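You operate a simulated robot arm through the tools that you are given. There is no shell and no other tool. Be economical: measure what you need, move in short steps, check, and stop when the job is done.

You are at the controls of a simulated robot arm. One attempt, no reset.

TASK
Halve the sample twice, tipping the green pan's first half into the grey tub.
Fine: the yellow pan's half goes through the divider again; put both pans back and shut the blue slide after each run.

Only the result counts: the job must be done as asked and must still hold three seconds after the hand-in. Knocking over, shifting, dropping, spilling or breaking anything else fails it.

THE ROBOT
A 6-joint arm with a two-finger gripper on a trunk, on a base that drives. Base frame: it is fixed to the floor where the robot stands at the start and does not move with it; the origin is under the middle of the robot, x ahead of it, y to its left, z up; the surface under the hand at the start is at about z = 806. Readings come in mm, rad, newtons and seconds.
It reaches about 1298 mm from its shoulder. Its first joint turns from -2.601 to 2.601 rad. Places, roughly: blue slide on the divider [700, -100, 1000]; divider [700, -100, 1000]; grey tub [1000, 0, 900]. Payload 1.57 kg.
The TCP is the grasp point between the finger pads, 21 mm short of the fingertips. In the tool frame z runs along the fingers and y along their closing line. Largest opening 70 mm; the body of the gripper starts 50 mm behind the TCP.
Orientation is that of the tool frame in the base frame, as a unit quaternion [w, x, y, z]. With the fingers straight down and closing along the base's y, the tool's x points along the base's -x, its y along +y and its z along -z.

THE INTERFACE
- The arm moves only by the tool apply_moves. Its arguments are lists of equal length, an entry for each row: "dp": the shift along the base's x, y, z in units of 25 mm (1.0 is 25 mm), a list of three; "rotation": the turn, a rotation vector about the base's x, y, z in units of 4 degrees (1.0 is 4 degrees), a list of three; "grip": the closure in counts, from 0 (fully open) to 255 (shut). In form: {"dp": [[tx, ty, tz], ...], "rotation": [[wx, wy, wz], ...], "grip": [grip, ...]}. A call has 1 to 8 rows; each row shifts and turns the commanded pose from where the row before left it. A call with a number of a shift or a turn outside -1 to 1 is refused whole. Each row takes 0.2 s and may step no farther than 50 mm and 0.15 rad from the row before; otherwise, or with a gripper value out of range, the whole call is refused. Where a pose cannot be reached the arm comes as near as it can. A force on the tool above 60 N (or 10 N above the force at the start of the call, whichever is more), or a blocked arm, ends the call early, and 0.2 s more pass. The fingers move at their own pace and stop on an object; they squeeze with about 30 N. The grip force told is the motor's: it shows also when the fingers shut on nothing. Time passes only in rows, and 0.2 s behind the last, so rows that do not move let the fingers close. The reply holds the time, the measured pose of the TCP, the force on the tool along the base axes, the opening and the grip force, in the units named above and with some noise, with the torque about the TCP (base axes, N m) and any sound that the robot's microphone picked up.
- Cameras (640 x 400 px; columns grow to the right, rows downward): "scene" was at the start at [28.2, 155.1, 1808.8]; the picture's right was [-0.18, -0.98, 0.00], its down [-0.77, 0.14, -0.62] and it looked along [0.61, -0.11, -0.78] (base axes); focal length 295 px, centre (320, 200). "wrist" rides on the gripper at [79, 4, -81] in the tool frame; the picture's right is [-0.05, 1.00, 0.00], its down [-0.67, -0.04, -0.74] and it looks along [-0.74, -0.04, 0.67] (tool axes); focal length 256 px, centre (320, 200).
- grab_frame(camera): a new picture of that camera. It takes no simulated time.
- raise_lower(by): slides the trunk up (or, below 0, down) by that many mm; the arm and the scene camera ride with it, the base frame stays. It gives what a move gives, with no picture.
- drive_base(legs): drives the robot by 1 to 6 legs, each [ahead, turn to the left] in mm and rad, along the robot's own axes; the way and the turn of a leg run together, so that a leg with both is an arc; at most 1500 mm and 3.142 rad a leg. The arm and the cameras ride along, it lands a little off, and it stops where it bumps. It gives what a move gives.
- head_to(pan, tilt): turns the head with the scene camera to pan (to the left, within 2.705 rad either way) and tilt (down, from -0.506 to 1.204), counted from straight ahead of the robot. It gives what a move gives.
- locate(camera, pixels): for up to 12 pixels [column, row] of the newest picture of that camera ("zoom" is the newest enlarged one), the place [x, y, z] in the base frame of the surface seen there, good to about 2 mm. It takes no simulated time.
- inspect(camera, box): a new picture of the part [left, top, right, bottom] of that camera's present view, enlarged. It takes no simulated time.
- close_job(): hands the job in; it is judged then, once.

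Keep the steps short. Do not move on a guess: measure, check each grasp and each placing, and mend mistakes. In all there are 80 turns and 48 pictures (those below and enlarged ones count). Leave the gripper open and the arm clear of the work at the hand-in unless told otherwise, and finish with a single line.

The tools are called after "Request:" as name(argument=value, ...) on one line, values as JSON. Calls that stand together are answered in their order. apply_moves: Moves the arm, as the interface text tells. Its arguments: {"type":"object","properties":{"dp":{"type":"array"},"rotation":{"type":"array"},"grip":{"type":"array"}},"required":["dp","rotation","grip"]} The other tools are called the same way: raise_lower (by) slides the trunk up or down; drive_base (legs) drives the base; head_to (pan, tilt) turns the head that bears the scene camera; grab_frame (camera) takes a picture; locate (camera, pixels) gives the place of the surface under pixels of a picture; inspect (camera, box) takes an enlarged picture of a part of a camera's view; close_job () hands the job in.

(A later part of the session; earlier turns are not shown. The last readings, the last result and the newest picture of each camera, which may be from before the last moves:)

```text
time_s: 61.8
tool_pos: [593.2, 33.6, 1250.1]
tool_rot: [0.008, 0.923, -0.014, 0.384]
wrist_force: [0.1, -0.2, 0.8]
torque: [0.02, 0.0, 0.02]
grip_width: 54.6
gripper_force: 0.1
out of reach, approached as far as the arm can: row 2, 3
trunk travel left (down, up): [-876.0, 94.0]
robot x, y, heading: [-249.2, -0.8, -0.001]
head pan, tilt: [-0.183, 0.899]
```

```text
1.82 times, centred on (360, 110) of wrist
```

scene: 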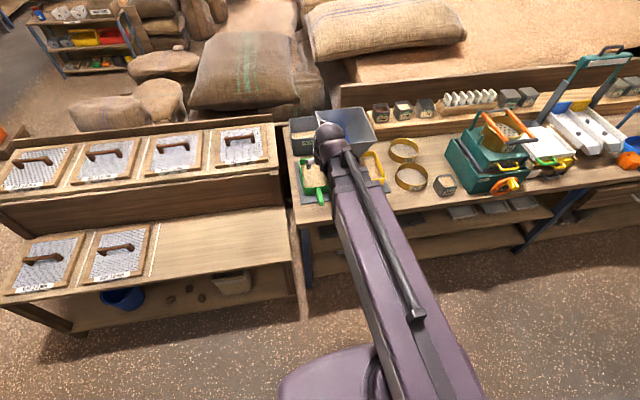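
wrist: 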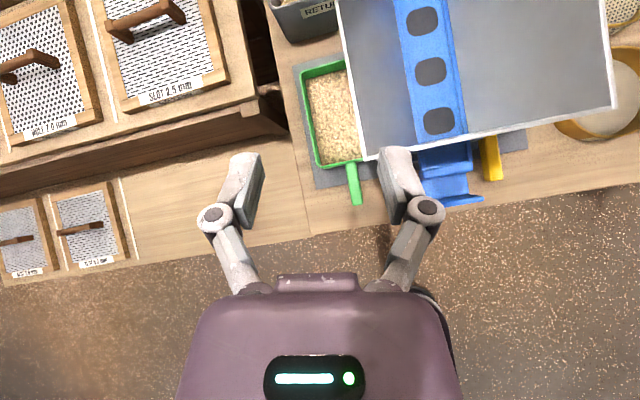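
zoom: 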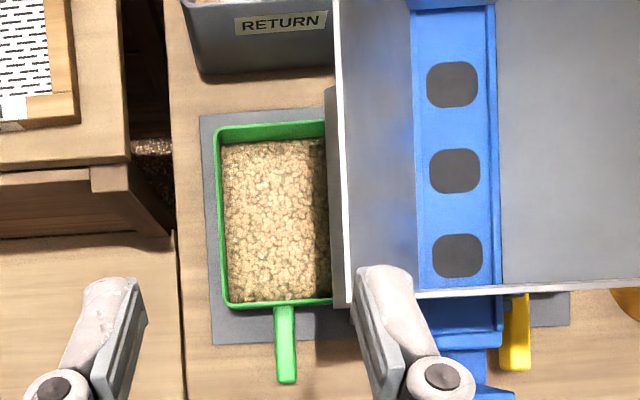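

Handle: axis at y≈3–8, x 545–612, top z 859. Yaw toward tool-x forward is limited here, so I'll consider the flipped orientation (tool x backward). First I need the tub's extents, from the scene camera.

Request:
inspect(camera="scene", box=[270, 100, 400, 200])

Request:
locate(camera="zoom", pixels=[[95, 92], [200, 75], [105, 180], [195, 170], [155, 100], [250, 55], [20, 200], [60, 340]])

```text
4.00 times, centred on (335, 150) of scene
```

zoom: 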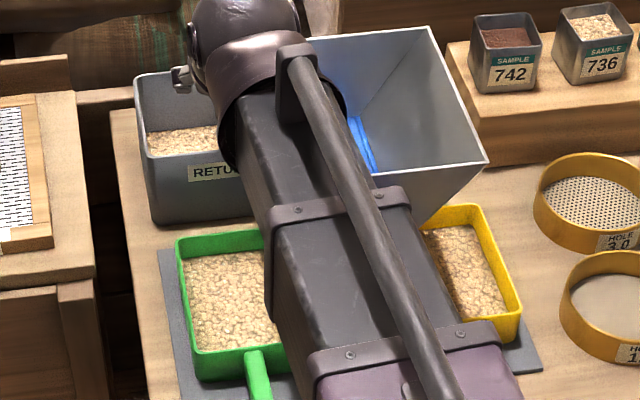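

```text
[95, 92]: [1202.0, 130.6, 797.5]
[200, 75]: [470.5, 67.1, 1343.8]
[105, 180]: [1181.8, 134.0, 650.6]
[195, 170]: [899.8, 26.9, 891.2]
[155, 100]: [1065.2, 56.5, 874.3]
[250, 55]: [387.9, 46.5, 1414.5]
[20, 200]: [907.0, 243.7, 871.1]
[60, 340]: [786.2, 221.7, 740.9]
```

The tub spans about x 900–1068, y −76…78, rim z 910. I'll go back to fingers-down and yaw −180° so the wrist has free range (tool x backward).

Request:
apply_moves(dp=[[0, 0, 0], [0, 0, 0], [0, 0, 0], [0, 0, 0], [0, 0, 0], [0, 0, 0], [0, 0, 0], [0, 0, 0]], rotation=[[0, 1, 0], [0, 1, 0], [0, 1, 0], [0, 1, 0], [0, 1, 0], [0, 1, 0], [0, 1, 0], [0, 1, 0]], grip=[55, 55, 55, 55, 55, 55, 55, 55])

Request:
apply_moves(dp=[[0, 0, 0], [0, 0, 0], [0, 0, 0], [0, 0, 0], [0, 0, 0], [0, 0, 0], [0, 0, 0], [0, 0, 0]], rotation=[[0, 1, 0], [0, 1, 0], [0, 1, 0], [0, 0.25, -0.9], [0, 0, -1], [0, 0, -1], [0, 0, -1], [0, 0, -1]], grip=[55, 55, 55, 55, 55, 55, 55, 55])

Request:
apply_moves(dp=[[0, 0, 0], [0, 0, 0], [0, 0, 0], [0, 0, 0], [0, 0, 0], [0, 0, 0], [0, 0, 0], [0, 0, 0]], rotation=[[0, 0, -1], [0, 0, -1], [0, 0, -1], [0, 0, -1], [0, 0, -1], [0, 0, -1], [0, 0, -1], [0, 0, -1]], grip=[55, 55, 55, 55, 55, 55, 55, 55])

Request:
apply_moves(dp=[[0, 0, 0], [0, 0, 0], [0, 0, 0], [0, 0, 0], [0, 0, 0], [0, 0, 0], [0, 0, 0], [0, 0, 0]], rotation=[[0, 0, -1], [0, 0, -1], [0, 0, -1], [0, 0, -1], [0, 0, -1], [0, 0, -1], [0, 0, -1], [0, 0, -1]], grip=[55, 55, 55, 55, 55, 55, 55, 55])

Request:
apply_moves(dp=[[0, 0, 0], [0, 0, 0], [0, 0, 0], [0, 0, 0], [0, 0, 0], [0, 0, 0], [0, 0, 0], [0, 0, 0]], rotation=[[0, 0, -1], [0, 0, -1], [0, 0, -1], [0, 0, -1], [0, 0, -1], [0, 0, -1], [0, 0, -1], [0, 0, -1]], grip=[55, 55, 55, 55, 55, 55, 55, 55])

Request:
apply_moves(dp=[[0, 0, 0], [0, 0, 0], [0, 0, 0], [0, 0, 0], [0, 0, 0], [0, 0, 0], [0, 0, 0], [0, 0, 0]], rotation=[[0, 0, -1], [0, 0, -1], [0, 0, -1], [0, 0, -1], [0, 0, -1], [0, 0, -1], [0, 0, -1], [0, 0, -1]], grip=[55, 55, 55, 55, 55, 55, 55, 55])

Request:
apply_moves(dp=[[0, 0, 0], [0, 0, 0], [0, 0, 0], [0, 0, 0], [0, 0, 0], [0, 0, 0], [0, 0, 0]], rotation=[[0, 0, -1], [0, 0, -1], [0, 0, -1], [0, 0, -1], [0, 0, -1], [0, 0, -1], [0, 0, -1]], grip=[55, 55, 55, 55, 55, 55, 55])

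```text
time_s: 63.5
tool_pos: [588.1, 83.6, 1198.9]
tool_rot: [0.002, 0.993, -0.006, 0.114]
wrist_force: [0.0, 0.1, 0.6]
torque: [0.03, -0.02, -0.02]
grip_width: 55.2
gripper_force: 0.0
out of reach, approached as far as the arm can: row 1, 2, 3, 4, 5, 6, 7, 8
trunk travel left (down, up): [-876.0, 94.0]
robot x, y, heading: [-252.9, -1.6, 0.002]
head pan, tilt: [-0.183, 0.899]
```

```text
time_s: 65.3
tool_pos: [586.9, 89.3, 1195.8]
tool_rot: [0.001, 0.985, -0.173, 0.0]
wrist_force: [1.0, 0.6, 0.5]
torque: [-0.01, 0.0, -0.03]
grip_width: 54.9
gripper_force: 0.0
out of reach, approached as far as the arm can: row 1, 2
trunk travel left (down, up): [-876.0, 94.0]
robot x, y, heading: [-252.4, 1.1, 0.0]
head pan, tilt: [-0.183, 0.899]
```

```text
time_s: 67.2
tool_pos: [588.6, 88.8, 1194.8]
tool_rot: [0.001, 0.899, -0.437, -0.001]
wrist_force: [0.2, 0.0, -0.2]
torque: [-0.01, -0.07, -0.01]
grip_width: 55.2
gripper_force: 0.0
trunk travel left (down, up): [-876.0, 94.0]
robot x, y, heading: [-254.1, -1.5, -0.002]
head pan, tilt: [-0.183, 0.899]
```

```text
time_s: 69.0
tool_pos: [587.2, 89.0, 1195.4]
tool_rot: [0.001, 0.744, -0.668, 0.0]
wrist_force: [0.6, 0.1, 0.3]
torque: [0.0, 0.02, 0.02]
grip_width: 54.6
gripper_force: 0.1
trunk travel left (down, up): [-876.0, 94.0]
robot x, y, heading: [-249.1, 1.4, 0.003]
head pan, tilt: [-0.183, 0.899]
```

```text
time_s: 70.8
tool_pos: [588.3, 88.7, 1194.0]
tool_rot: [0.0, -0.531, 0.847, 0.001]
wrist_force: [0.3, -0.6, -0.1]
torque: [-0.03, -0.03, 0.0]
grip_width: 54.8
gripper_force: 0.0
trunk travel left (down, up): [-876.0, 94.0]
robot x, y, heading: [-248.1, 1.8, -0.005]
head pan, tilt: [-0.183, 0.899]
```

```text
time_s: 72.5
tool_pos: [587.5, 89.0, 1195.2]
tool_rot: [0.0, -0.278, 0.961, 0.0]
wrist_force: [0.4, -0.4, 0.4]
torque: [0.02, -0.03, -0.03]
grip_width: 54.9
gripper_force: 0.0
trunk travel left (down, up): [-876.0, 94.0]
robot x, y, heading: [-250.0, -0.9, -0.003]
head pan, tilt: [-0.183, 0.899]
```

```text
time_s: 74.2
tool_pos: [588.1, 90.0, 1194.3]
tool_rot: [0.0, -0.036, 0.999, 0.001]
wrist_force: [0.1, 0.6, 0.7]
torque: [0.02, -0.01, -0.01]
grip_width: 54.9
gripper_force: 0.1
trunk travel left (down, up): [-876.0, 94.0]
robot x, y, heading: [-251.5, -1.4, 0.003]
head pan, tilt: [-0.183, 0.899]
```

Yaw is nearly back. Now the last 4°, pitch 30° forward, and move to y≈5, x≈592 above the green handle.

Request:
apply_moves(dp=[[0, -0.5, 0], [0, -0.5, 0], [0, -0.5, 0], [0, -0.5, 0], [0, -0.5, 0], [0, -0.5, 0], [0, -0.4, 0], [0.15, 0, 0]], rotation=[[0, 0, -1], [0, -1, 0], [0, -1, 0], [0, -1, 0], [0, -1, 0], [0, -1, 0], [0, -1, 0], [0, -1, 0]], grip=[55, 55, 55, 55, 55, 55, 55, 55])

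Request:
apply_moves(dp=[[0, 0, 0], [0, 0, 0]], rotation=[[0, -0.5, 0], [0, 0, 0]], grip=[55, 55])

```text
time_s: 76.0
tool_pos: [592.4, 3.7, 1216.9]
tool_rot: [0.243, -0.002, 0.97, -0.001]
wrist_force: [-0.8, -0.2, 0.4]
torque: [0.02, -0.01, 0.02]
grip_width: 54.7
gripper_force: 0.1
out of reach, approached as far as the arm can: row 4, 6, 7, 8
trunk travel left (down, up): [-876.0, 94.0]
robot x, y, heading: [-249.2, 1.2, -0.0]
head pan, tilt: [-0.183, 0.899]
```

```text
time_s: 76.5
tool_pos: [592.2, 3.5, 1219.8]
tool_rot: [0.258, -0.002, 0.966, 0.0]
wrist_force: [-0.5, 0.1, -0.2]
torque: [0.0, 0.03, -0.02]
grip_width: 54.7
gripper_force: 0.1
out of reach, approached as far as the arm can: row 1
trunk travel left (down, up): [-876.0, 94.0]
robot x, y, heading: [-248.6, 0.7, -0.003]
head pan, tilt: [-0.183, 0.899]
```

Exact pose. Before loading the hand, I'll test rolling −x by 128° and back in this configuration.

Request:
apply_moves(dp=[[0, 0, 0], [0, 0, 0], [0, 0, 0], [0, 0, 0], [0, 0, 0], [0, 0, 0], [0, 0, 0], [0, 0, 0]], rotation=[[-1, 0, 0], [-1, 0, 0], [-1, 0, 0], [-1, 0, 0], [-1, 0, 0], [-1, 0, 0], [-1, 0, 0], [-1, 0, 0]], grip=[55, 55, 55, 55, 55, 55, 55, 55])

Request:
apply_moves(dp=[[0, 0, 0], [0, 0, 0], [0, 0, 0], [0, 0, 0], [0, 0, 0], [0, 0, 0], [0, 0, 0], [0, 0, 0]], rotation=[[-1, 0, 0], [-1, 0, 0], [-1, 0, 0], [-1, 0, 0], [-1, 0, 0], [-1, 0, 0], [-1, 0, 0], [-1, 0, 0]], grip=[55, 55, 55, 55, 55, 55, 55, 55])

Request:
apply_moves(dp=[[0, 0, 0], [0, 0, 0], [0, 0, 0], [0, 0, 0], [0, 0, 0], [0, 0, 0], [0, 0, 0], [0, 0, 0]], rotation=[[-1, 0, 0], [-1, 0, 0], [-1, 0, 0], [-1, 0, 0], [-1, 0, 0], [-1, 0, 0], [-1, 0, 0], [-1, 0, 0]], grip=[55, 55, 55, 55, 55, 55, 55, 55])

Request:
apply_moves(dp=[[0, 0, 0], [0, 0, 0], [0, 0, 0], [0, 0, 0], [0, 0, 0], [0, 0, 0], [0, 0, 0], [0, 0, 0]], rotation=[[-1, 0, 0], [-1, 0, 0], [-1, 0, 0], [-1, 0, 0], [-1, 0, 0], [-1, 0, 0], [-1, 0, 0], [-1, 0, 0]], grip=[55, 55, 55, 55, 55, 55, 55, 55])

```text
time_s: 78.3
tool_pos: [590.7, 3.2, 1244.0]
tool_rot: [0.248, -0.074, 0.929, -0.266]
wrist_force: [-0.4, -0.7, -0.1]
torque: [0.02, 0.03, -0.04]
grip_width: 55.1
gripper_force: 0.0
out of reach, approached as far as the arm can: row 3, 5, 6, 7, 8
trunk travel left (down, up): [-876.0, 94.0]
robot x, y, heading: [-251.1, -0.2, -0.001]
head pan, tilt: [-0.183, 0.899]
```

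```text
time_s: 80.2
tool_pos: [591.7, 5.7, 1309.7]
tool_rot: [0.218, -0.14, 0.819, -0.512]
wrist_force: [0.1, -0.4, -0.2]
torque: [0.0, 0.0, 0.03]
grip_width: 55.0
gripper_force: 0.0
out of reach, approached as far as the arm can: row 1, 2, 3, 4, 5, 6, 7, 8
trunk travel left (down, up): [-876.0, 94.0]
robot x, y, heading: [-250.4, -3.9, -0.003]
head pan, tilt: [-0.183, 0.899]
```

```text
time_s: 82.0
tool_pos: [591.3, 3.8, 1397.5]
tool_rot: [-0.171, 0.194, -0.646, 0.718]
wrist_force: [0.7, 0.2, -0.8]
torque: [-0.04, 0.0, 0.02]
grip_width: 54.8
gripper_force: 0.0
out of reach, approached as far as the arm can: row 1, 2, 3, 4, 5, 6, 7, 8
trunk travel left (down, up): [-876.0, 94.0]
robot x, y, heading: [-251.8, 2.2, -0.001]
head pan, tilt: [-0.183, 0.899]
```

```text
time_s: 83.8
tool_pos: [591.3, 3.9, 1479.9]
tool_rot: [-0.111, 0.234, -0.424, 0.868]
wrist_force: [0.4, -0.7, -0.5]
torque: [0.01, 0.0, -0.01]
grip_width: 55.1
gripper_force: 0.0
out of reach, approached as far as the arm can: row 1, 2, 3, 4, 5, 6, 7, 8
trunk travel left (down, up): [-876.0, 94.0]
robot x, y, heading: [-250.5, -0.7, -0.002]
head pan, tilt: [-0.183, 0.899]
```

Roll is clean to 128° with xy fixed. Rolling back to level.

Request:
apply_moves(dp=[[0, 0, 0], [0, 0, 0], [0, 0, 0], [0, 0, 0], [0, 0, 0], [0, 0, 0], [0, 0, 0], [0, 0, 0]], rotation=[[1, 0, 0], [1, 0, 0], [1, 0, 0], [1, 0, 0], [1, 0, 0], [1, 0, 0], [1, 0, 0], [1, 0, 0]], grip=[55, 55, 55, 55, 55, 55, 55, 55])

Request:
apply_moves(dp=[[0, 0, 0], [0, 0, 0], [0, 0, 0], [0, 0, 0], [0, 0, 0], [0, 0, 0], [0, 0, 0], [0, 0, 0]], rotation=[[1, 0, 0], [1, 0, 0], [1, 0, 0], [1, 0, 0], [1, 0, 0], [1, 0, 0], [1, 0, 0], [1, 0, 0]], grip=[55, 55, 55, 55, 55, 55, 55, 55])

Request:
apply_moves(dp=[[0, 0, 0], [0, 0, 0], [0, 0, 0], [0, 0, 0], [0, 0, 0], [0, 0, 0], [0, 0, 0], [0, 0, 0]], rotation=[[1, 0, 0], [1, 0, 0], [1, 0, 0], [1, 0, 0], [1, 0, 0], [1, 0, 0], [1, 0, 0], [1, 0, 0]], grip=[55, 55, 55, 55, 55, 55, 55, 55])

Request:
apply_moves(dp=[[0, 0, 0], [0, 0, 0], [0, 0, 0], [0, 0, 0], [0, 0, 0], [0, 0, 0], [0, 0, 0], [0, 0, 0]], rotation=[[1, 0, 0], [1, 0, 0], [1, 0, 0], [1, 0, 0], [1, 0, 0], [1, 0, 0], [1, 0, 0], [1, 0, 0]], grip=[55, 55, 55, 55, 55, 55, 55, 55])

Request:
raise_lower(by=-270)

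Request:
inspect(camera="scene", box=[280, 60, 440, 160])

Request:
grab_frame(camera="wrist")

```text
time_s: 85.5
tool_pos: [591.7, 4.0, 1398.5]
tool_rot: [-0.171, 0.193, -0.646, 0.718]
wrist_force: [-0.5, -0.6, -0.5]
torque: [0.0, 0.03, 0.01]
grip_width: 54.8
gripper_force: 0.2
out of reach, approached as far as the arm can: row 1, 2, 3, 4, 5, 6, 7, 8
trunk travel left (down, up): [-876.0, 94.0]
robot x, y, heading: [-248.1, -1.6, -0.001]
head pan, tilt: [-0.183, 0.899]
```

```text
time_s: 87.3
tool_pos: [591.3, 3.3, 1311.4]
tool_rot: [0.218, -0.14, 0.82, -0.511]
wrist_force: [0.1, 0.5, -0.4]
torque: [-0.04, -0.02, -0.01]
grip_width: 54.8
gripper_force: 0.0
out of reach, approached as far as the arm can: row 1, 2, 3, 4, 5, 6, 7, 8
trunk travel left (down, up): [-876.0, 94.0]
robot x, y, heading: [-248.5, -1.1, -0.002]
head pan, tilt: [-0.183, 0.899]
```

```text
time_s: 89.2
tool_pos: [591.2, 3.6, 1244.2]
tool_rot: [0.249, -0.074, 0.928, -0.266]
wrist_force: [0.2, -0.6, -0.3]
torque: [-0.03, -0.01, 0.0]
grip_width: 54.9
gripper_force: 0.1
out of reach, approached as far as the arm can: row 1, 2, 3, 4, 5, 6, 7, 8
trunk travel left (down, up): [-876.0, 94.0]
robot x, y, heading: [-254.1, 0.1, 0.0]
head pan, tilt: [-0.183, 0.899]
```

```text
time_s: 91.0
tool_pos: [591.8, 3.9, 1220.4]
tool_rot: [0.259, -0.002, 0.966, 0.0]
wrist_force: [-0.4, 0.2, 0.2]
torque: [0.0, -0.02, 0.01]
grip_width: 55.0
gripper_force: 0.0
out of reach, approached as far as the arm can: row 1, 2, 3, 4, 6
trunk travel left (down, up): [-876.0, 94.0]
robot x, y, heading: [-250.4, -0.8, 0.001]
head pan, tilt: [-0.183, 0.899]
```

```text
time_s: 93.7
tool_pos: [592.2, 3.4, 950.5]
tool_rot: [0.259, -0.003, 0.966, 0.0]
wrist_force: [0.6, -0.4, 0.3]
torque: [0.01, 0.0, 0.02]
grip_width: 54.6
gripper_force: 0.1
trunk travel left (down, up): [-606.0, 364.0]
robot x, y, heading: [-253.2, -1.5, -0.003]
head pan, tilt: [-0.183, 0.899]
```

```text
4.00 times, centred on (360, 110) of scene
```

zoom: 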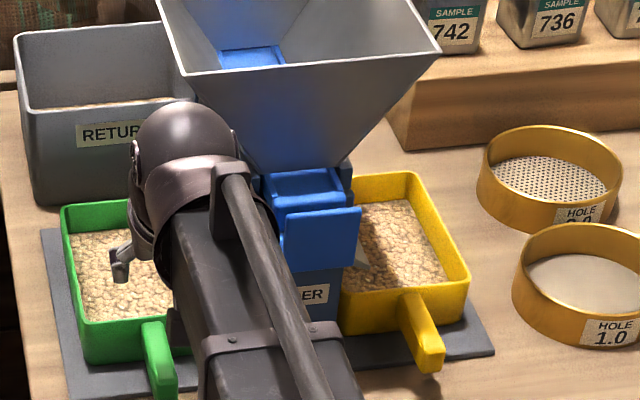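

```text
23 pictures are left
```

wrist: 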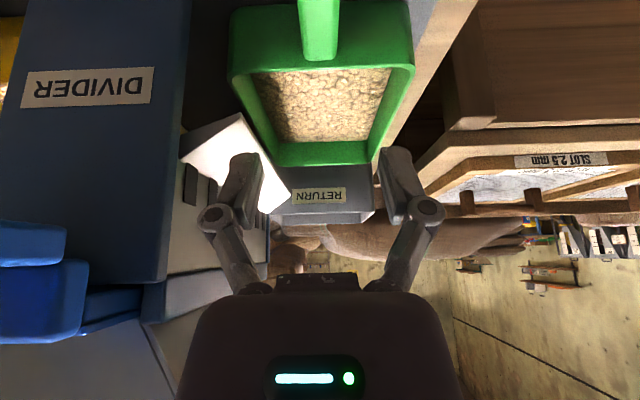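

Handle (wrist px col ~318) is centred between the fingers (~322), clear of the chute and tab. Lowering to grasp height and closing.

Request:
raise_lower(by=-60)

Request:
raise_lower(by=-42)

Request:
apply_moves(dp=[[0, 0, 0], [0, 0, 0], [0, 0, 0], [0, 0, 0]], rotation=[[0, 0, 0], [0, 0, 0], [0, 0, 0], [0, 0, 0]], grip=[130, 200, 255, 255])

Request:
grab_frame(camera="wrist")

```text
time_s: 94.7
tool_pos: [592.2, 4.0, 890.5]
tool_rot: [0.26, -0.002, 0.966, 0.0]
wrist_force: [-0.1, -0.6, 0.1]
torque: [0.0, 0.0, 0.01]
grip_width: 54.8
gripper_force: 0.1
trunk travel left (down, up): [-546.0, 424.0]
robot x, y, heading: [-249.4, -1.5, -0.002]
head pan, tilt: [-0.183, 0.899]
```

```text
time_s: 95.5
tool_pos: [591.7, 3.0, 848.8]
tool_rot: [0.259, -0.002, 0.966, -0.001]
wrist_force: [-1.3, 0.6, -0.1]
torque: [-0.03, 0.01, -0.01]
grip_width: 55.1
gripper_force: 0.0
trunk travel left (down, up): [-504.0, 466.0]
robot x, y, heading: [-251.6, -0.4, 0.001]
head pan, tilt: [-0.183, 0.899]
```

```text
time_s: 96.5
tool_pos: [592.1, 3.7, 847.7]
tool_rot: [0.259, -0.002, 0.966, -0.001]
wrist_force: [-0.9, 1.0, 2.1]
torque: [0.12, 0.05, -0.15]
grip_width: 21.7
gripper_force: 29.5
trunk travel left (down, up): [-504.0, 466.0]
robot x, y, heading: [-252.7, -4.8, -0.002]
head pan, tilt: [-0.183, 0.899]
```

```text
22 pictures are left
```

wrist: 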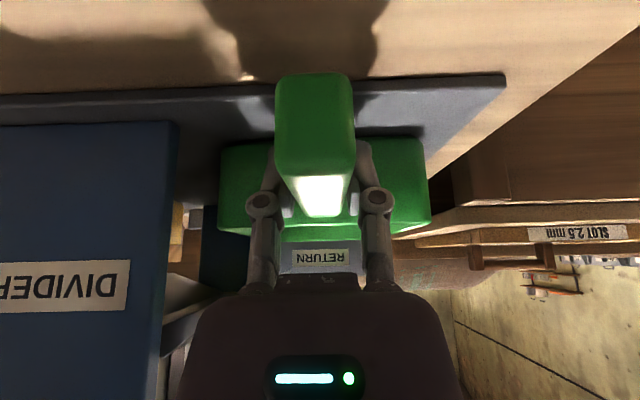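

Grasped (21.7 mm). The chute lip slightly overhangs, so: lift 12 mm first and check the pan's attitude.

Request:
raise_lower(by=12)

Request:
grab_frame(camera="wrist")

Request:
inspect(camera="scene", box=[260, 30, 440, 130])

```text
time_s: 97.2
tool_pos: [592.2, 4.2, 859.2]
tool_rot: [0.259, -0.003, 0.966, 0.0]
wrist_force: [-0.3, -0.8, -6.0]
torque: [-0.03, 0.55, 0.02]
grip_width: 21.6
gripper_force: 30.1
trunk travel left (down, up): [-516.0, 454.0]
robot x, y, heading: [-254.7, -0.7, 0.003]
head pan, tilt: [-0.183, 0.899]
```

```text
21 pictures are left
```

wrist: 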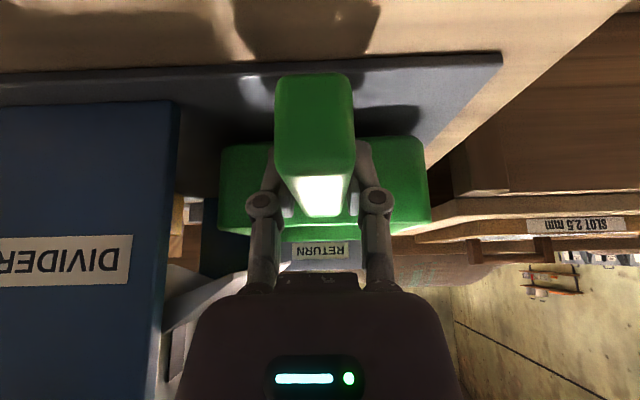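

```text
3.56 times, centred on (350, 80) of scene
```

zoom: 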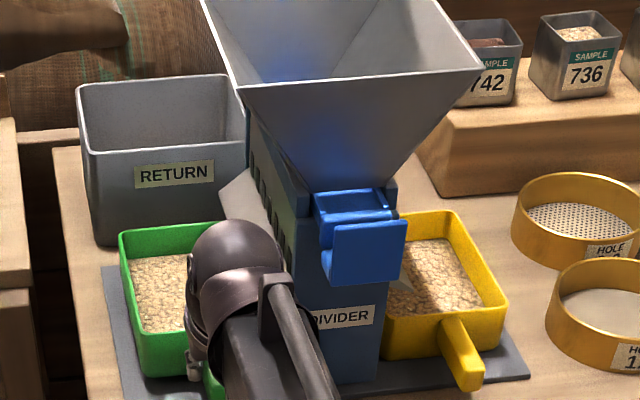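

The pan is carried level: 6 N, 0.55 N·m, no rotation in the grip. Sliding it out +y 25 mm, rising 60, then another 30 mm left.

Request:
apply_moves(dp=[[0, 0.25, 0], [0, 0.25, 0], [0, 0.25, 0], [0, 0.25, 0]], rotation=[[0, 0, 0], [0, 0, 0], [0, 0, 0], [0, 0, 0]], grip=[255, 255, 255, 255])

Request:
raise_lower(by=90)

Request:
apply_moves(dp=[[0, 0.3, 0], [0, 0.3, 0], [0, 0.3, 0], [0, 0.3, 0], [0, 0.3, 0], [0, 0.3, 0]], rotation=[[0, 0, 0], [0, 0, 0], [0, 0, 0], [0, 0, 0], [0, 0, 0], [0, 0, 0]], grip=[255, 255, 255, 255, 255, 255])

Request:
raise_lower(by=115)

Request:
inspect(camera="scene", box=[250, 60, 440, 180])

```text
time_s: 98.2
tool_pos: [592.0, 27.7, 859.4]
tool_rot: [0.259, -0.003, 0.966, 0.0]
wrist_force: [0.4, 0.1, -4.7]
torque: [0.03, 0.51, 0.04]
grip_width: 21.5
gripper_force: 29.8
trunk travel left (down, up): [-516.0, 454.0]
robot x, y, heading: [-247.0, -3.5, -0.0]
head pan, tilt: [-0.183, 0.899]
```

```text
time_s: 99.4
tool_pos: [592.2, 29.7, 948.6]
tool_rot: [0.26, -0.002, 0.966, -0.001]
wrist_force: [-0.2, 0.0, -5.7]
torque: [0.02, 0.49, -0.03]
grip_width: 21.7
gripper_force: 30.1
trunk travel left (down, up): [-606.0, 364.0]
robot x, y, heading: [-252.0, 1.4, 0.003]
head pan, tilt: [-0.183, 0.899]
```

```text
time_s: 100.8
tool_pos: [591.1, 72.4, 950.3]
tool_rot: [0.26, -0.004, 0.966, 0.001]
wrist_force: [0.1, 0.0, -4.8]
torque: [-0.04, 0.51, -0.02]
grip_width: 21.3
gripper_force: 30.1
trunk travel left (down, up): [-606.0, 364.0]
robot x, y, heading: [-248.9, -4.4, -0.003]
head pan, tilt: [-0.183, 0.899]
```

```text
time_s: 102.3
tool_pos: [591.4, 74.8, 1064.5]
tool_rot: [0.26, -0.002, 0.966, 0.0]
wrist_force: [0.3, -0.1, -4.7]
torque: [0.04, 0.5, 0.02]
grip_width: 21.5
gripper_force: 29.3
trunk travel left (down, up): [-721.0, 249.0]
robot x, y, heading: [-250.9, -2.8, -0.001]
head pan, tilt: [-0.183, 0.899]
```

```text
3.33 times, centred on (345, 120) of scene
```

zoom: 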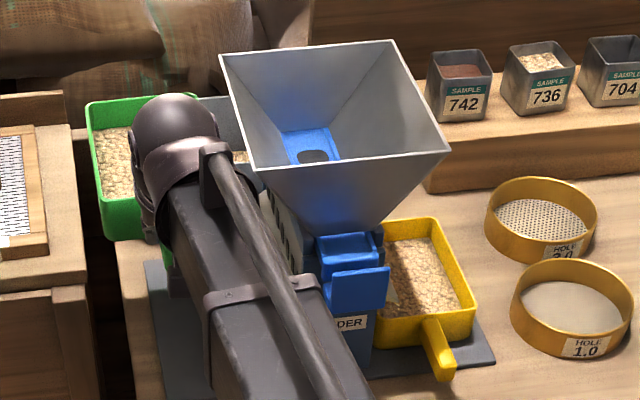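

The pan is level and clear of the hopper. For the tub I'll drive the base 100 mm forward (for reach), and raise the trunk 75 mm so the arm passes above the hopper.

Request:
raise_lower(by=75)

Request:
drive_base(legs=[[100, 0]])

Request:
apply_moves(dp=[[0.5, 0.3, 0], [0.5, 0.3, 0], [0.5, 0.3, 0], [0.5, 0.3, 0], [0.5, 0.3, 0], [0.5, 0.3, 0], [0.5, 0, 0], [0.5, 0, 0]], rotation=[[0, 0, -1], [0, 0, -1], [0, 0, -1], [0, 0, -1], [0, 0, -1], [0, 0, -1], [0, 0, -1], [0, 0, -1]], grip=[255, 255, 255, 255, 255, 255, 255, 255])

Request:
inspect(camera="scene", box=[220, 60, 440, 200])

```text
time_s: 103.4
tool_pos: [592.1, 73.8, 1139.1]
tool_rot: [0.26, -0.003, 0.966, 0.0]
wrist_force: [0.3, -0.6, -4.5]
torque: [0.03, 0.55, 0.01]
grip_width: 21.6
gripper_force: 30.3
trunk travel left (down, up): [-796.0, 174.0]
robot x, y, heading: [-248.9, -0.9, -0.0]
head pan, tilt: [-0.183, 0.899]
```

```text
time_s: 104.6
tool_pos: [693.8, 74.1, 1139.3]
tool_rot: [0.259, -0.002, 0.966, -0.001]
wrist_force: [-0.4, 0.5, -6.4]
torque: [-0.01, 0.51, -0.01]
grip_width: 21.7
gripper_force: 30.2
trunk travel left (down, up): [-796.0, 174.0]
robot x, y, heading: [-148.6, 0.4, -0.004]
head pan, tilt: [-0.183, 0.899]
```

```text
time_s: 106.4
tool_pos: [793.3, 119.4, 1139.9]
tool_rot: [0.249, 0.264, 0.929, -0.072]
wrist_force: [-0.3, -0.2, -5.1]
torque: [0.26, 0.42, 0.0]
grip_width: 21.7
gripper_force: 29.8
trunk travel left (down, up): [-796.0, 174.0]
robot x, y, heading: [-151.1, -0.3, 0.002]
head pan, tilt: [-0.183, 0.899]
```

```text
2.86 times, centred on (330, 130) of scene
```

zoom: 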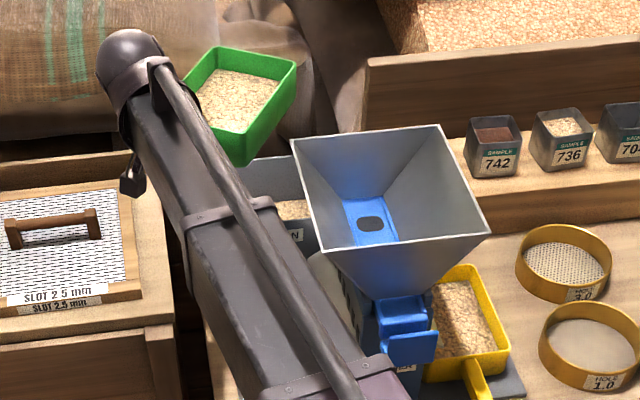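

Carried level and yawed 32°. Finishing yaw to 45° and moving to TCP ≈ (841,143), so the pan's nose lies over the tub centre.

Request:
apply_moves(dp=[[0.48, 0.24, 0], [0.48, 0.24, 0], [0.48, 0.24, 0], [0.48, 0.24, 0]], rotation=[[0, 0, -0.81], [0, 0, -0.81], [0, 0, -0.81], [0, 0, -0.81]], grip=[255, 255, 255, 255])

Request:
inspect(camera="scene", box=[240, 60, 360, 160])

Request:
locate(camera="zoom", pixels=[[330, 75], [305, 225], [180, 150], [240, 90], [270, 150], [350, 280], [310, 300], [200, 60], [345, 200], [400, 180]])

```text
time_s: 107.4
tool_pos: [840.7, 144.2, 1139.0]
tool_rot: [0.24, 0.366, 0.893, -0.099]
wrist_force: [0.1, 0.1, -4.9]
torque: [0.37, 0.36, -0.02]
grip_width: 21.6
gripper_force: 30.5
trunk travel left (down, up): [-796.0, 174.0]
robot x, y, heading: [-147.6, 3.0, -0.002]
head pan, tilt: [-0.183, 0.899]
```

```text
4.00 times, centred on (300, 110) of scene
```

zoom: 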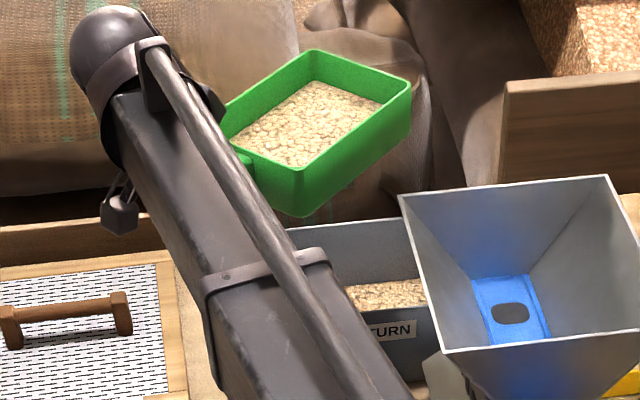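

```text
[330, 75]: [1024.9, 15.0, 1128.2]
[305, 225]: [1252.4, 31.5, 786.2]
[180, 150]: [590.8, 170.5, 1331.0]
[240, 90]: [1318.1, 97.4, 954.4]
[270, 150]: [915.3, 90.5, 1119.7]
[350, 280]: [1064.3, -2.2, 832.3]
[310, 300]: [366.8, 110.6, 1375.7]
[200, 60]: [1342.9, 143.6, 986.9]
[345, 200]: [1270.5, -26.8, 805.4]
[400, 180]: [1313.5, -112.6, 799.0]
```

I'll measure the pan's rim corners and the tub's visible rim precisely.

Request:
locate(camera="zoom", pixels=[[312, 51], [409, 84], [407, 92], [302, 170], [246, 160], [395, 219], [300, 228], [404, 240], [400, 292], [424, 292], [330, 100], [376, 330]])

```text
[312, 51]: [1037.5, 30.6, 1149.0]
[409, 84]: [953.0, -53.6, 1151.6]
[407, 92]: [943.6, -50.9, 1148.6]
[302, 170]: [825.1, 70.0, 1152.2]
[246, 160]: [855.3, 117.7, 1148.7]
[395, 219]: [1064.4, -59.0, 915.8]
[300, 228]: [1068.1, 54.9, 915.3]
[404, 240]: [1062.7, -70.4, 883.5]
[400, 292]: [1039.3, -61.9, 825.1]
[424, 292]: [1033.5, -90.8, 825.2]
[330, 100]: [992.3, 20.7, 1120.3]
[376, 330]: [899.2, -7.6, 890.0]
```

The tub reaches beyond y=−90, so its centre is about (983,−15). I'll shift (10,−14) and pitch the nose down in steps: 20° first.

Request:
apply_moves(dp=[[0.2, -0.28, 0], [0.2, -0.28, 0], [0, 0, 0], [0, 0, 0], [0, 0, 0], [0, 0, 0], [0, 0, 0]], rotation=[[0, 0, 0], [0, 0, 0], [0.707, 0.707, 0], [0.707, 0.707, 0], [0.707, 0.707, 0], [0.707, 0.707, 0], [0.707, 0.707, 0]], grip=[255, 255, 255, 255, 255, 255, 255])

Request:
inspect(camera="scene", box=[240, 60, 360, 160])

```text
time_s: 109.0
tool_pos: [852.0, 130.4, 1116.6]
tool_rot: [0.081, 0.378, 0.922, -0.032]
wrist_force: [-0.3, 0.5, -5.1]
torque: [0.29, 0.31, -0.01]
grip_width: 21.6
gripper_force: 30.3
out of reach, approached as far as the arm can: row 3, 4, 5, 6
trunk travel left (down, up): [-796.0, 174.0]
robot x, y, heading: [-145.3, -2.6, 0.001]
head pan, tilt: [-0.183, 0.899]
```

```text
4.00 times, centred on (300, 110) of scene
```

zoom: 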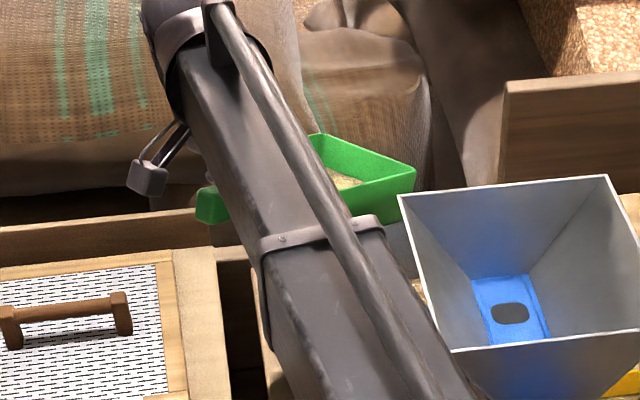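

Holding fine at 20°. Another 10° of pitch, then roll about the pan's long axis (right side down) 64°.

Request:
apply_moves(dp=[[0, 0, 0], [0, 0, 0], [0, 0, 0], [0, 0, 0], [0, 0, 0], [0, 0, 0], [0, 0, 0], [0, 0, 0]], rotation=[[0.707, 0.707, 0], [0.707, 0.707, 0], [0.354, 0.354, 0], [0, 0, 0], [0.612, -0.612, -0.5], [0.612, -0.612, -0.5], [0.612, -0.612, -0.5], [0.612, -0.612, -0.5]], grip=[255, 255, 255, 255, 255, 255, 255, 255])

Request:
apply_moves(dp=[[0, 0, 0], [0, 0, 0], [0, 0, 0], [0, 0, 0], [0, 0, 0], [0, 0, 0], [0, 0, 0], [0, 0, 0]], rotation=[[0.612, -0.612, -0.5], [0.612, -0.612, -0.5], [0.612, -0.612, -0.5], [0.612, -0.612, -0.5], [0.612, -0.612, -0.5], [0.612, -0.612, -0.5], [0.612, -0.612, -0.5], [0.612, -0.612, -0.5]], grip=[255, 255, 255, 255, 255, 255, 255, 255])

Request:
inspect(camera="scene", box=[240, 60, 400, 160])

```text
time_s: 110.8
tool_pos: [851.5, 129.5, 1120.7]
tool_rot: [0.048, 0.441, 0.889, 0.112]
wrist_force: [0.4, -0.5, -4.2]
torque: [0.22, 0.31, 0.01]
grip_width: 21.6
gripper_force: 30.3
out of reach, approached as far as the arm can: row 1, 8
trunk travel left (down, up): [-796.0, 174.0]
robot x, y, heading: [-148.0, 1.1, 0.0]
head pan, tilt: [-0.183, 0.899]
```

```text
time_s: 112.6
tool_pos: [850.8, 129.4, 1162.2]
tool_rot: [0.137, 0.536, 0.767, 0.325]
wrist_force: [0.8, 0.0, -2.5]
torque: [0.14, 0.21, -0.02]
grip_width: 21.5
gripper_force: 30.4
out of reach, approached as far as the arm can: row 2, 3, 4, 5, 6, 7, 8
trunk travel left (down, up): [-796.0, 174.0]
robot x, y, heading: [-150.4, -1.1, -0.005]
head pan, tilt: [-0.183, 0.899]
```

```text
4.00 times, centred on (320, 110) of scene
```

zoom: 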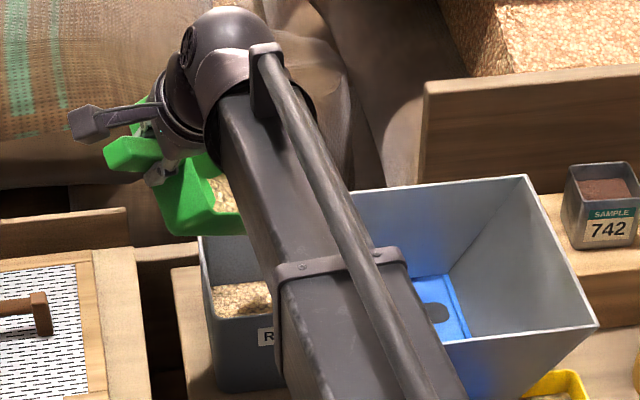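

Weight fell from ~5 to 2.5 N: it is pouring into the tub. Continuing the roll.

Request:
apply_moves(dp=[[0, 0, 0], [0, 0, 0], [0, 0, 0], [0, 0, 0], [0, 0, 0], [0, 0, 0], [0, 0, 0], [0, 0, 0]], rotation=[[0.612, -0.612, -0.5], [0.612, -0.612, -0.5], [0.612, -0.612, -0.5], [0.612, -0.612, -0.5], [0.612, -0.612, -0.5], [0.612, -0.612, -0.5], [0.612, -0.612, -0.5], [0.612, -0.612, -0.5]], grip=[255, 255, 255, 255, 255, 255, 255, 255])

Request:
apply_moves(dp=[[0, 0, 0], [0, 0, 0], [0, 0, 0], [0, 0, 0], [0, 0, 0], [0, 0, 0], [0, 0, 0], [0, 0, 0]], rotation=[[0.612, -0.612, -0.5], [0.612, -0.612, -0.5], [0.612, -0.612, -0.5], [0.612, -0.612, -0.5], [0.612, -0.612, -0.5], [0.612, -0.612, -0.5], [0.612, -0.612, -0.5], [0.612, -0.612, -0.5]], grip=[255, 255, 255, 255, 255, 255, 255, 255])

Request:
apply_moves(dp=[[0, 0, 0], [0, 0, 0], [0, 0, 0], [0, 0, 0], [0, 0, 0], [0, 0, 0], [0, 0, 0], [0, 0, 0]], rotation=[[0.612, -0.612, -0.5], [0.612, -0.612, -0.5], [0.612, -0.612, -0.5], [0.612, -0.612, -0.5], [0, 0, 0], [0, 0, 0], [0, 0, 0], [0, 0, 0]], grip=[255, 255, 255, 255, 255, 255, 255, 255])

Request:
inspect(camera="scene", box=[240, 60, 400, 160])

```text
time_s: 114.4
tool_pos: [851.2, 129.9, 1230.5]
tool_rot: [0.215, 0.588, 0.587, 0.513]
wrist_force: [1.0, -0.4, -1.9]
torque: [0.11, 0.15, 0.03]
grip_width: 21.6
gripper_force: 30.1
out of reach, approached as far as the arm can: row 1, 2, 3, 4, 5, 6, 7, 8
trunk travel left (down, up): [-796.0, 174.0]
robot x, y, heading: [-153.4, -1.6, 0.002]
head pan, tilt: [-0.183, 0.899]
```

```text
time_s: 116.2
tool_pos: [850.6, 130.5, 1299.1]
tool_rot: [0.27, 0.593, 0.389, 0.651]
wrist_force: [0.2, 0.5, -1.4]
torque: [0.14, 0.12, -0.01]
grip_width: 21.4
gripper_force: 30.1
out of reach, approached as far as the arm can: row 1, 2, 3, 4, 5, 6, 7, 8
trunk travel left (down, up): [-796.0, 174.0]
robot x, y, heading: [-149.4, -4.1, 0.0]
head pan, tilt: [-0.183, 0.899]
```

```text
time_s: 118.0
tool_pos: [850.3, 130.8, 1311.6]
tool_rot: [0.27, 0.584, 0.363, 0.674]
wrist_force: [0.0, 0.3, -1.4]
torque: [0.13, 0.17, 0.01]
grip_width: 21.4
gripper_force: 29.9
out of reach, approached as far as the arm can: row 1, 2, 3, 4
trunk travel left (down, up): [-796.0, 174.0]
robot x, y, heading: [-152.0, -0.7, 0.003]
head pan, tilt: [-0.183, 0.899]
```

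```text
4.00 times, centred on (320, 110) of scene
```

zoom: 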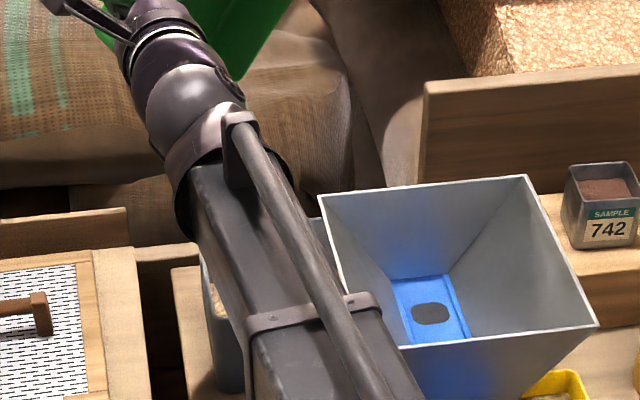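

Roll stops at ~116° (limit), force is down to 1.4 N. I'll pitch the nose a bit further and shake gently to empty the last grains.

Request:
apply_moves(dp=[[0, 0, 0], [0, 0, 0], [0, 0, 0], [0, 0, 0], [0.2, -0.2, 0], [-0.2, 0.2, 0], [0.2, -0.2, 0], [-0.2, 0.2, 0]], rotation=[[0.707, 0.707, 0], [0.707, 0.707, 0], [0.707, 0.707, 0], [0.707, 0.707, 0], [0, 0, 0], [0, 0, 0], [0, 0, 0], [0, 0, 0]], grip=[255, 255, 255, 255, 255, 255, 255, 255])

Request:
apply_moves(dp=[[0.2, -0.2, 0], [-0.2, 0.2, 0], [0.2, -0.2, 0], [-0.2, 0.2, 0], [0, 0, 0], [0, 0, 0]], rotation=[[0, 0, 0], [0, 0, 0], [0, 0, 0], [0, 0, 0], [0, 0, 0], [0, 0, 0]], grip=[255, 255, 255, 255, 255, 255])

Request:
grab_frame(camera="scene")

```text
time_s: 119.8
tool_pos: [847.9, 148.4, 1285.3]
tool_rot: [0.186, 0.673, 0.296, 0.652]
wrist_force: [-0.2, 0.2, -2.1]
torque: [0.08, 0.14, -0.01]
grip_width: 21.8
gripper_force: 30.2
out of reach, approached as far as the arm can: row 2, 3, 4, 5
trunk travel left (down, up): [-796.0, 174.0]
robot x, y, heading: [-150.8, 0.3, -0.003]
head pan, tilt: [-0.183, 0.899]
```

```text
time_s: 121.2
tool_pos: [847.4, 147.7, 1285.4]
tool_rot: [0.186, 0.672, 0.296, 0.652]
wrist_force: [-0.2, 0.0, -1.9]
torque: [0.08, 0.16, -0.01]
grip_width: 21.4
gripper_force: 29.9
trunk travel left (down, up): [-796.0, 174.0]
robot x, y, heading: [-154.3, -0.7, 0.001]
head pan, tilt: [-0.183, 0.899]
```

```text
13 pictures are left
```

scene: 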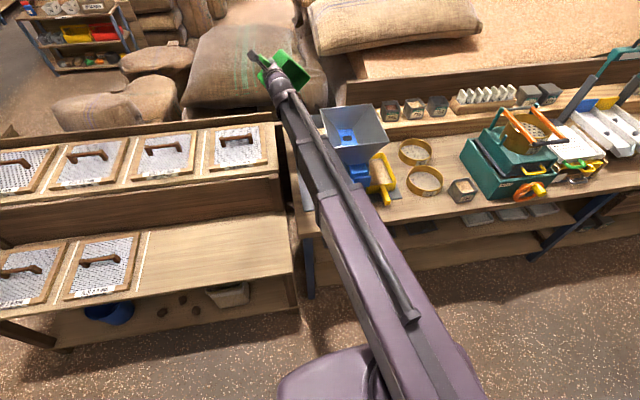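

Now unrolling to level (single 121° rotation about (−.81,.46,.37)).

Request:
apply_moves(dp=[[0, 0, 0], [0, 0, 0], [0, 0, 0], [0, 0, 0], [0, 0, 0], [0, 0, 0], [0, 0, 0], [0, 0, 0]], rotation=[[-0.817, 0.465, 0.37], [-0.817, 0.465, 0.37], [-0.817, 0.465, 0.37], [-0.817, 0.465, 0.37], [-0.817, 0.465, 0.37], [-0.817, 0.465, 0.37], [-0.817, 0.465, 0.37], [-0.817, 0.465, 0.37]], grip=[255, 255, 255, 255, 255, 255, 255, 255])

Request:
apply_moves(dp=[[0, 0, 0], [0, 0, 0], [0, 0, 0], [0, 0, 0], [0, 0, 0], [0, 0, 0], [0, 0, 0], [0, 0, 0]], rotation=[[-0.817, 0.465, 0.37], [-0.817, 0.465, 0.37], [-0.817, 0.465, 0.37], [-0.817, 0.465, 0.37], [-0.817, 0.465, 0.37], [-0.817, 0.465, 0.37], [-0.817, 0.465, 0.37], [-0.817, 0.465, 0.37]], grip=[255, 255, 255, 255, 255, 255, 255, 255])

Request:
apply_moves(dp=[[0, 0, 0], [0, 0, 0], [0, 0, 0], [0, 0, 0], [0, 0, 0], [0, 0, 0], [0, 0, 0], [0, 0, 0]], rotation=[[-0.817, 0.465, 0.37], [-0.817, 0.465, 0.37], [-0.817, 0.465, 0.37], [-0.817, 0.465, 0.37], [-0.817, 0.465, 0.37], [-0.817, 0.465, 0.37], [-0.817, 0.465, 0.37], [-0.817, 0.465, 0.37]], grip=[255, 255, 255, 255, 255, 255, 255, 255])

Request:
apply_moves(dp=[[0, 0, 0], [0, 0, 0], [0, 0, 0], [0, 0, 0], [0, 0, 0], [0, 0, 0], [0, 0, 0]], rotation=[[-0.817, 0.465, 0.37], [-0.817, 0.465, 0.37], [-0.817, 0.465, 0.37], [-0.817, 0.465, 0.37], [-0.817, 0.465, 0.37], [-0.817, 0.465, 0.37], [0, 0, 0]], grip=[255, 255, 255, 255, 255, 255, 255])

Request:
inspect(camera="scene", box=[220, 60, 400, 180])

```text
time_s: 123.0
tool_pos: [809.6, 294.8, 1224.4]
tool_rot: [0.239, 0.662, 0.515, 0.489]
wrist_force: [-0.3, 0.2, -1.7]
torque: [0.1, 0.14, -0.02]
grip_width: 21.5
gripper_force: 30.0
out of reach, approached as far as the arm can: row 1, 2, 3, 4, 5, 6, 7, 8
trunk travel left (down, up): [-796.0, 174.0]
robot x, y, heading: [-150.9, -2.4, -0.001]
head pan, tilt: [-0.183, 0.899]
```

```text
time_s: 124.8
tool_pos: [774.6, 380.2, 1169.4]
tool_rot: [0.253, 0.592, 0.709, 0.289]
wrist_force: [-1.3, -0.1, -2.7]
torque: [0.12, 0.12, 0.01]
grip_width: 21.8
gripper_force: 29.8
out of reach, approached as far as the arm can: row 1, 2, 3, 4, 5, 6, 7, 8
trunk travel left (down, up): [-796.0, 174.0]
robot x, y, heading: [-152.7, -2.2, -0.001]
head pan, tilt: [-0.183, 0.899]
```

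```text
time_s: 126.6
tool_pos: [774.7, 382.7, 1139.5]
tool_rot: [0.247, 0.478, 0.84, 0.069]
wrist_force: [-0.2, -0.1, -2.1]
torque: [0.14, 0.16, -0.02]
grip_width: 21.5
gripper_force: 30.1
out of reach, approached as far as the arm can: row 1, 2, 3, 4, 5, 7
trunk travel left (down, up): [-796.0, 174.0]
robot x, y, heading: [-147.3, -2.0, 0.004]
head pan, tilt: [-0.183, 0.899]
```

```text
time_s: 128.2
tool_pos: [773.5, 383.0, 1139.1]
tool_rot: [0.237, 0.366, 0.894, -0.102]
wrist_force: [0.9, 0.0, -1.9]
torque: [0.13, 0.19, 0.02]
grip_width: 21.6
gripper_force: 30.0
out of reach, approached as far as the arm can: row 1
trunk travel left (down, up): [-796.0, 174.0]
robot x, y, heading: [-145.3, 0.7, 0.002]
head pan, tilt: [-0.183, 0.899]
```

```text
3.33 times, centred on (310, 120) of scene
```

zoom: 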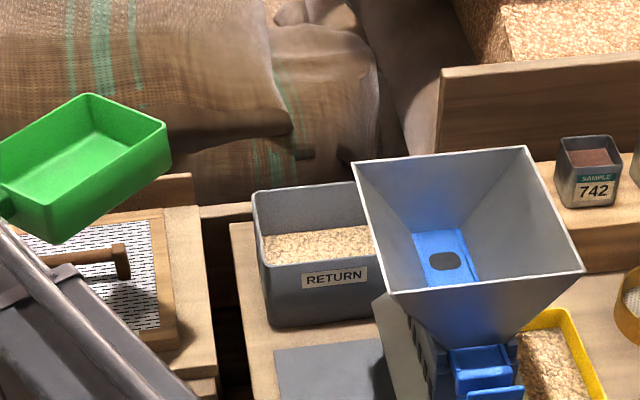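

The green pan is empty, and no spill is visible. Driving back 100 mm and returning the pan toward its place with yaw back to 0.

Request:
drive_base(legs=[[-100, 0]])

Request:
apply_moves(dp=[[0, -1, 0], [0, -1, 0], [0, -1, 0], [0, -1, 0], [0, -1, 0], [0, -1, 0], [0, -1, 0], [0, -1, 0]], rotation=[[0, 0, 1], [0, 0, 1], [0, 0, 1], [0, 0, 1], [0, 0, 1], [0, 0, 1], [0, 0, 1], [0, 0, 1]], grip=[255, 255, 255, 255, 255, 255, 255, 255])

Request:
apply_moves(dp=[[-0.6, -0.5, 0], [-0.6, -0.5, 0], [-0.6, -0.5, 0], [-0.6, -0.5, 0], [-0.6, -0.5, 0], [0, -0.4, 0], [0, -0.4, 0], [0, -0.4, 0]], rotation=[[0, 0, 1], [0, 0, 1], [0, 0, 1], [0, 0, 0.3], [0, 0, 0], [0, 0, 0], [0, 0, 0], [0, 0, 0]], grip=[255, 255, 255, 255, 255, 255, 255, 255])

```text
time_s: 129.5
tool_pos: [670.3, 382.7, 1140.2]
tool_rot: [0.237, 0.367, 0.894, -0.102]
wrist_force: [-0.4, -0.3, -1.7]
torque: [0.15, 0.11, 0.01]
grip_width: 21.5
gripper_force: 30.0
trunk travel left (down, up): [-796.0, 174.0]
robot x, y, heading: [-252.6, -1.2, -0.003]
head pan, tilt: [-0.183, 0.899]
```

```text
time_s: 131.3
tool_pos: [671.1, 184.4, 1140.2]
tool_rot: [0.258, 0.106, 0.96, -0.038]
wrist_force: [-0.1, 0.6, -1.9]
torque: [0.04, 0.17, -0.02]
grip_width: 21.5
gripper_force: 29.7
trunk travel left (down, up): [-796.0, 174.0]
robot x, y, heading: [-250.2, -1.3, 0.002]
head pan, tilt: [-0.183, 0.899]
```

```text
time_s: 133.1
tool_pos: [582.9, 175.1, 1143.7]
tool_rot: [0.277, 0.008, 0.959, -0.05]
wrist_force: [-0.5, 0.3, -2.0]
torque: [-0.01, 0.18, -0.02]
grip_width: 21.3
gripper_force: 30.0
out of reach, approached as far as the arm can: row 1, 2, 3, 4, 5, 6, 7, 8
trunk travel left (down, up): [-796.0, 174.0]
robot x, y, heading: [-251.8, -0.1, -0.005]
head pan, tilt: [-0.183, 0.899]
```

The arm won't come past y≈175 in this joint branch. I'll look at the arm's configuration.

Request:
grab_frame(camera="scene")

```text
11 pictures are left
```

scene: 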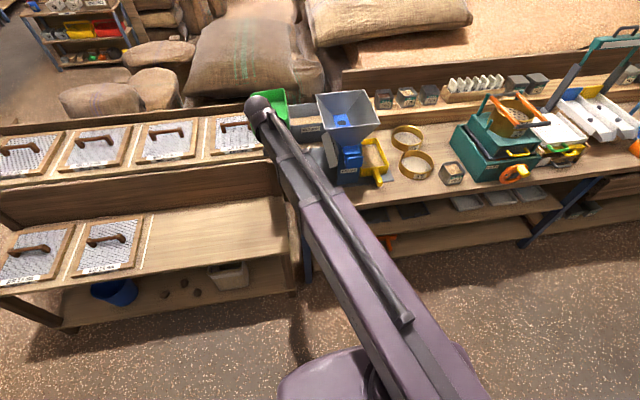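

The hand's wrist has flipped branch (fingers crossed the forearm axis during the pour). I'll undo this in free air with the empty pan: measure the forearm's heading first and raise the trunk.

Request:
locate(camera="scene", pixels=[[290, 150], [310, 180], [330, 215], [350, 240], [375, 280], [395, 310], [262, 103]])

Request:
raise_lower(by=120)

```text
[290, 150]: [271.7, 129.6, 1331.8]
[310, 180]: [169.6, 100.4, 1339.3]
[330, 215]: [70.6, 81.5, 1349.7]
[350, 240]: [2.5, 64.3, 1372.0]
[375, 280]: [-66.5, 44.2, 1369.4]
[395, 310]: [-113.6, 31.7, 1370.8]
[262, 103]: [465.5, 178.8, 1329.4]
```

```text
time_s: 134.6
tool_pos: [583.1, 175.4, 1264.4]
tool_rot: [0.276, 0.008, 0.96, -0.051]
wrist_force: [-0.1, -0.5, -2.9]
torque: [-0.01, 0.21, 0.02]
grip_width: 21.7
gripper_force: 29.8
trunk travel left (down, up): [-916.0, 54.0]
robot x, y, heading: [-250.6, -2.2, 0.001]
head pan, tilt: [-0.183, 0.899]
```

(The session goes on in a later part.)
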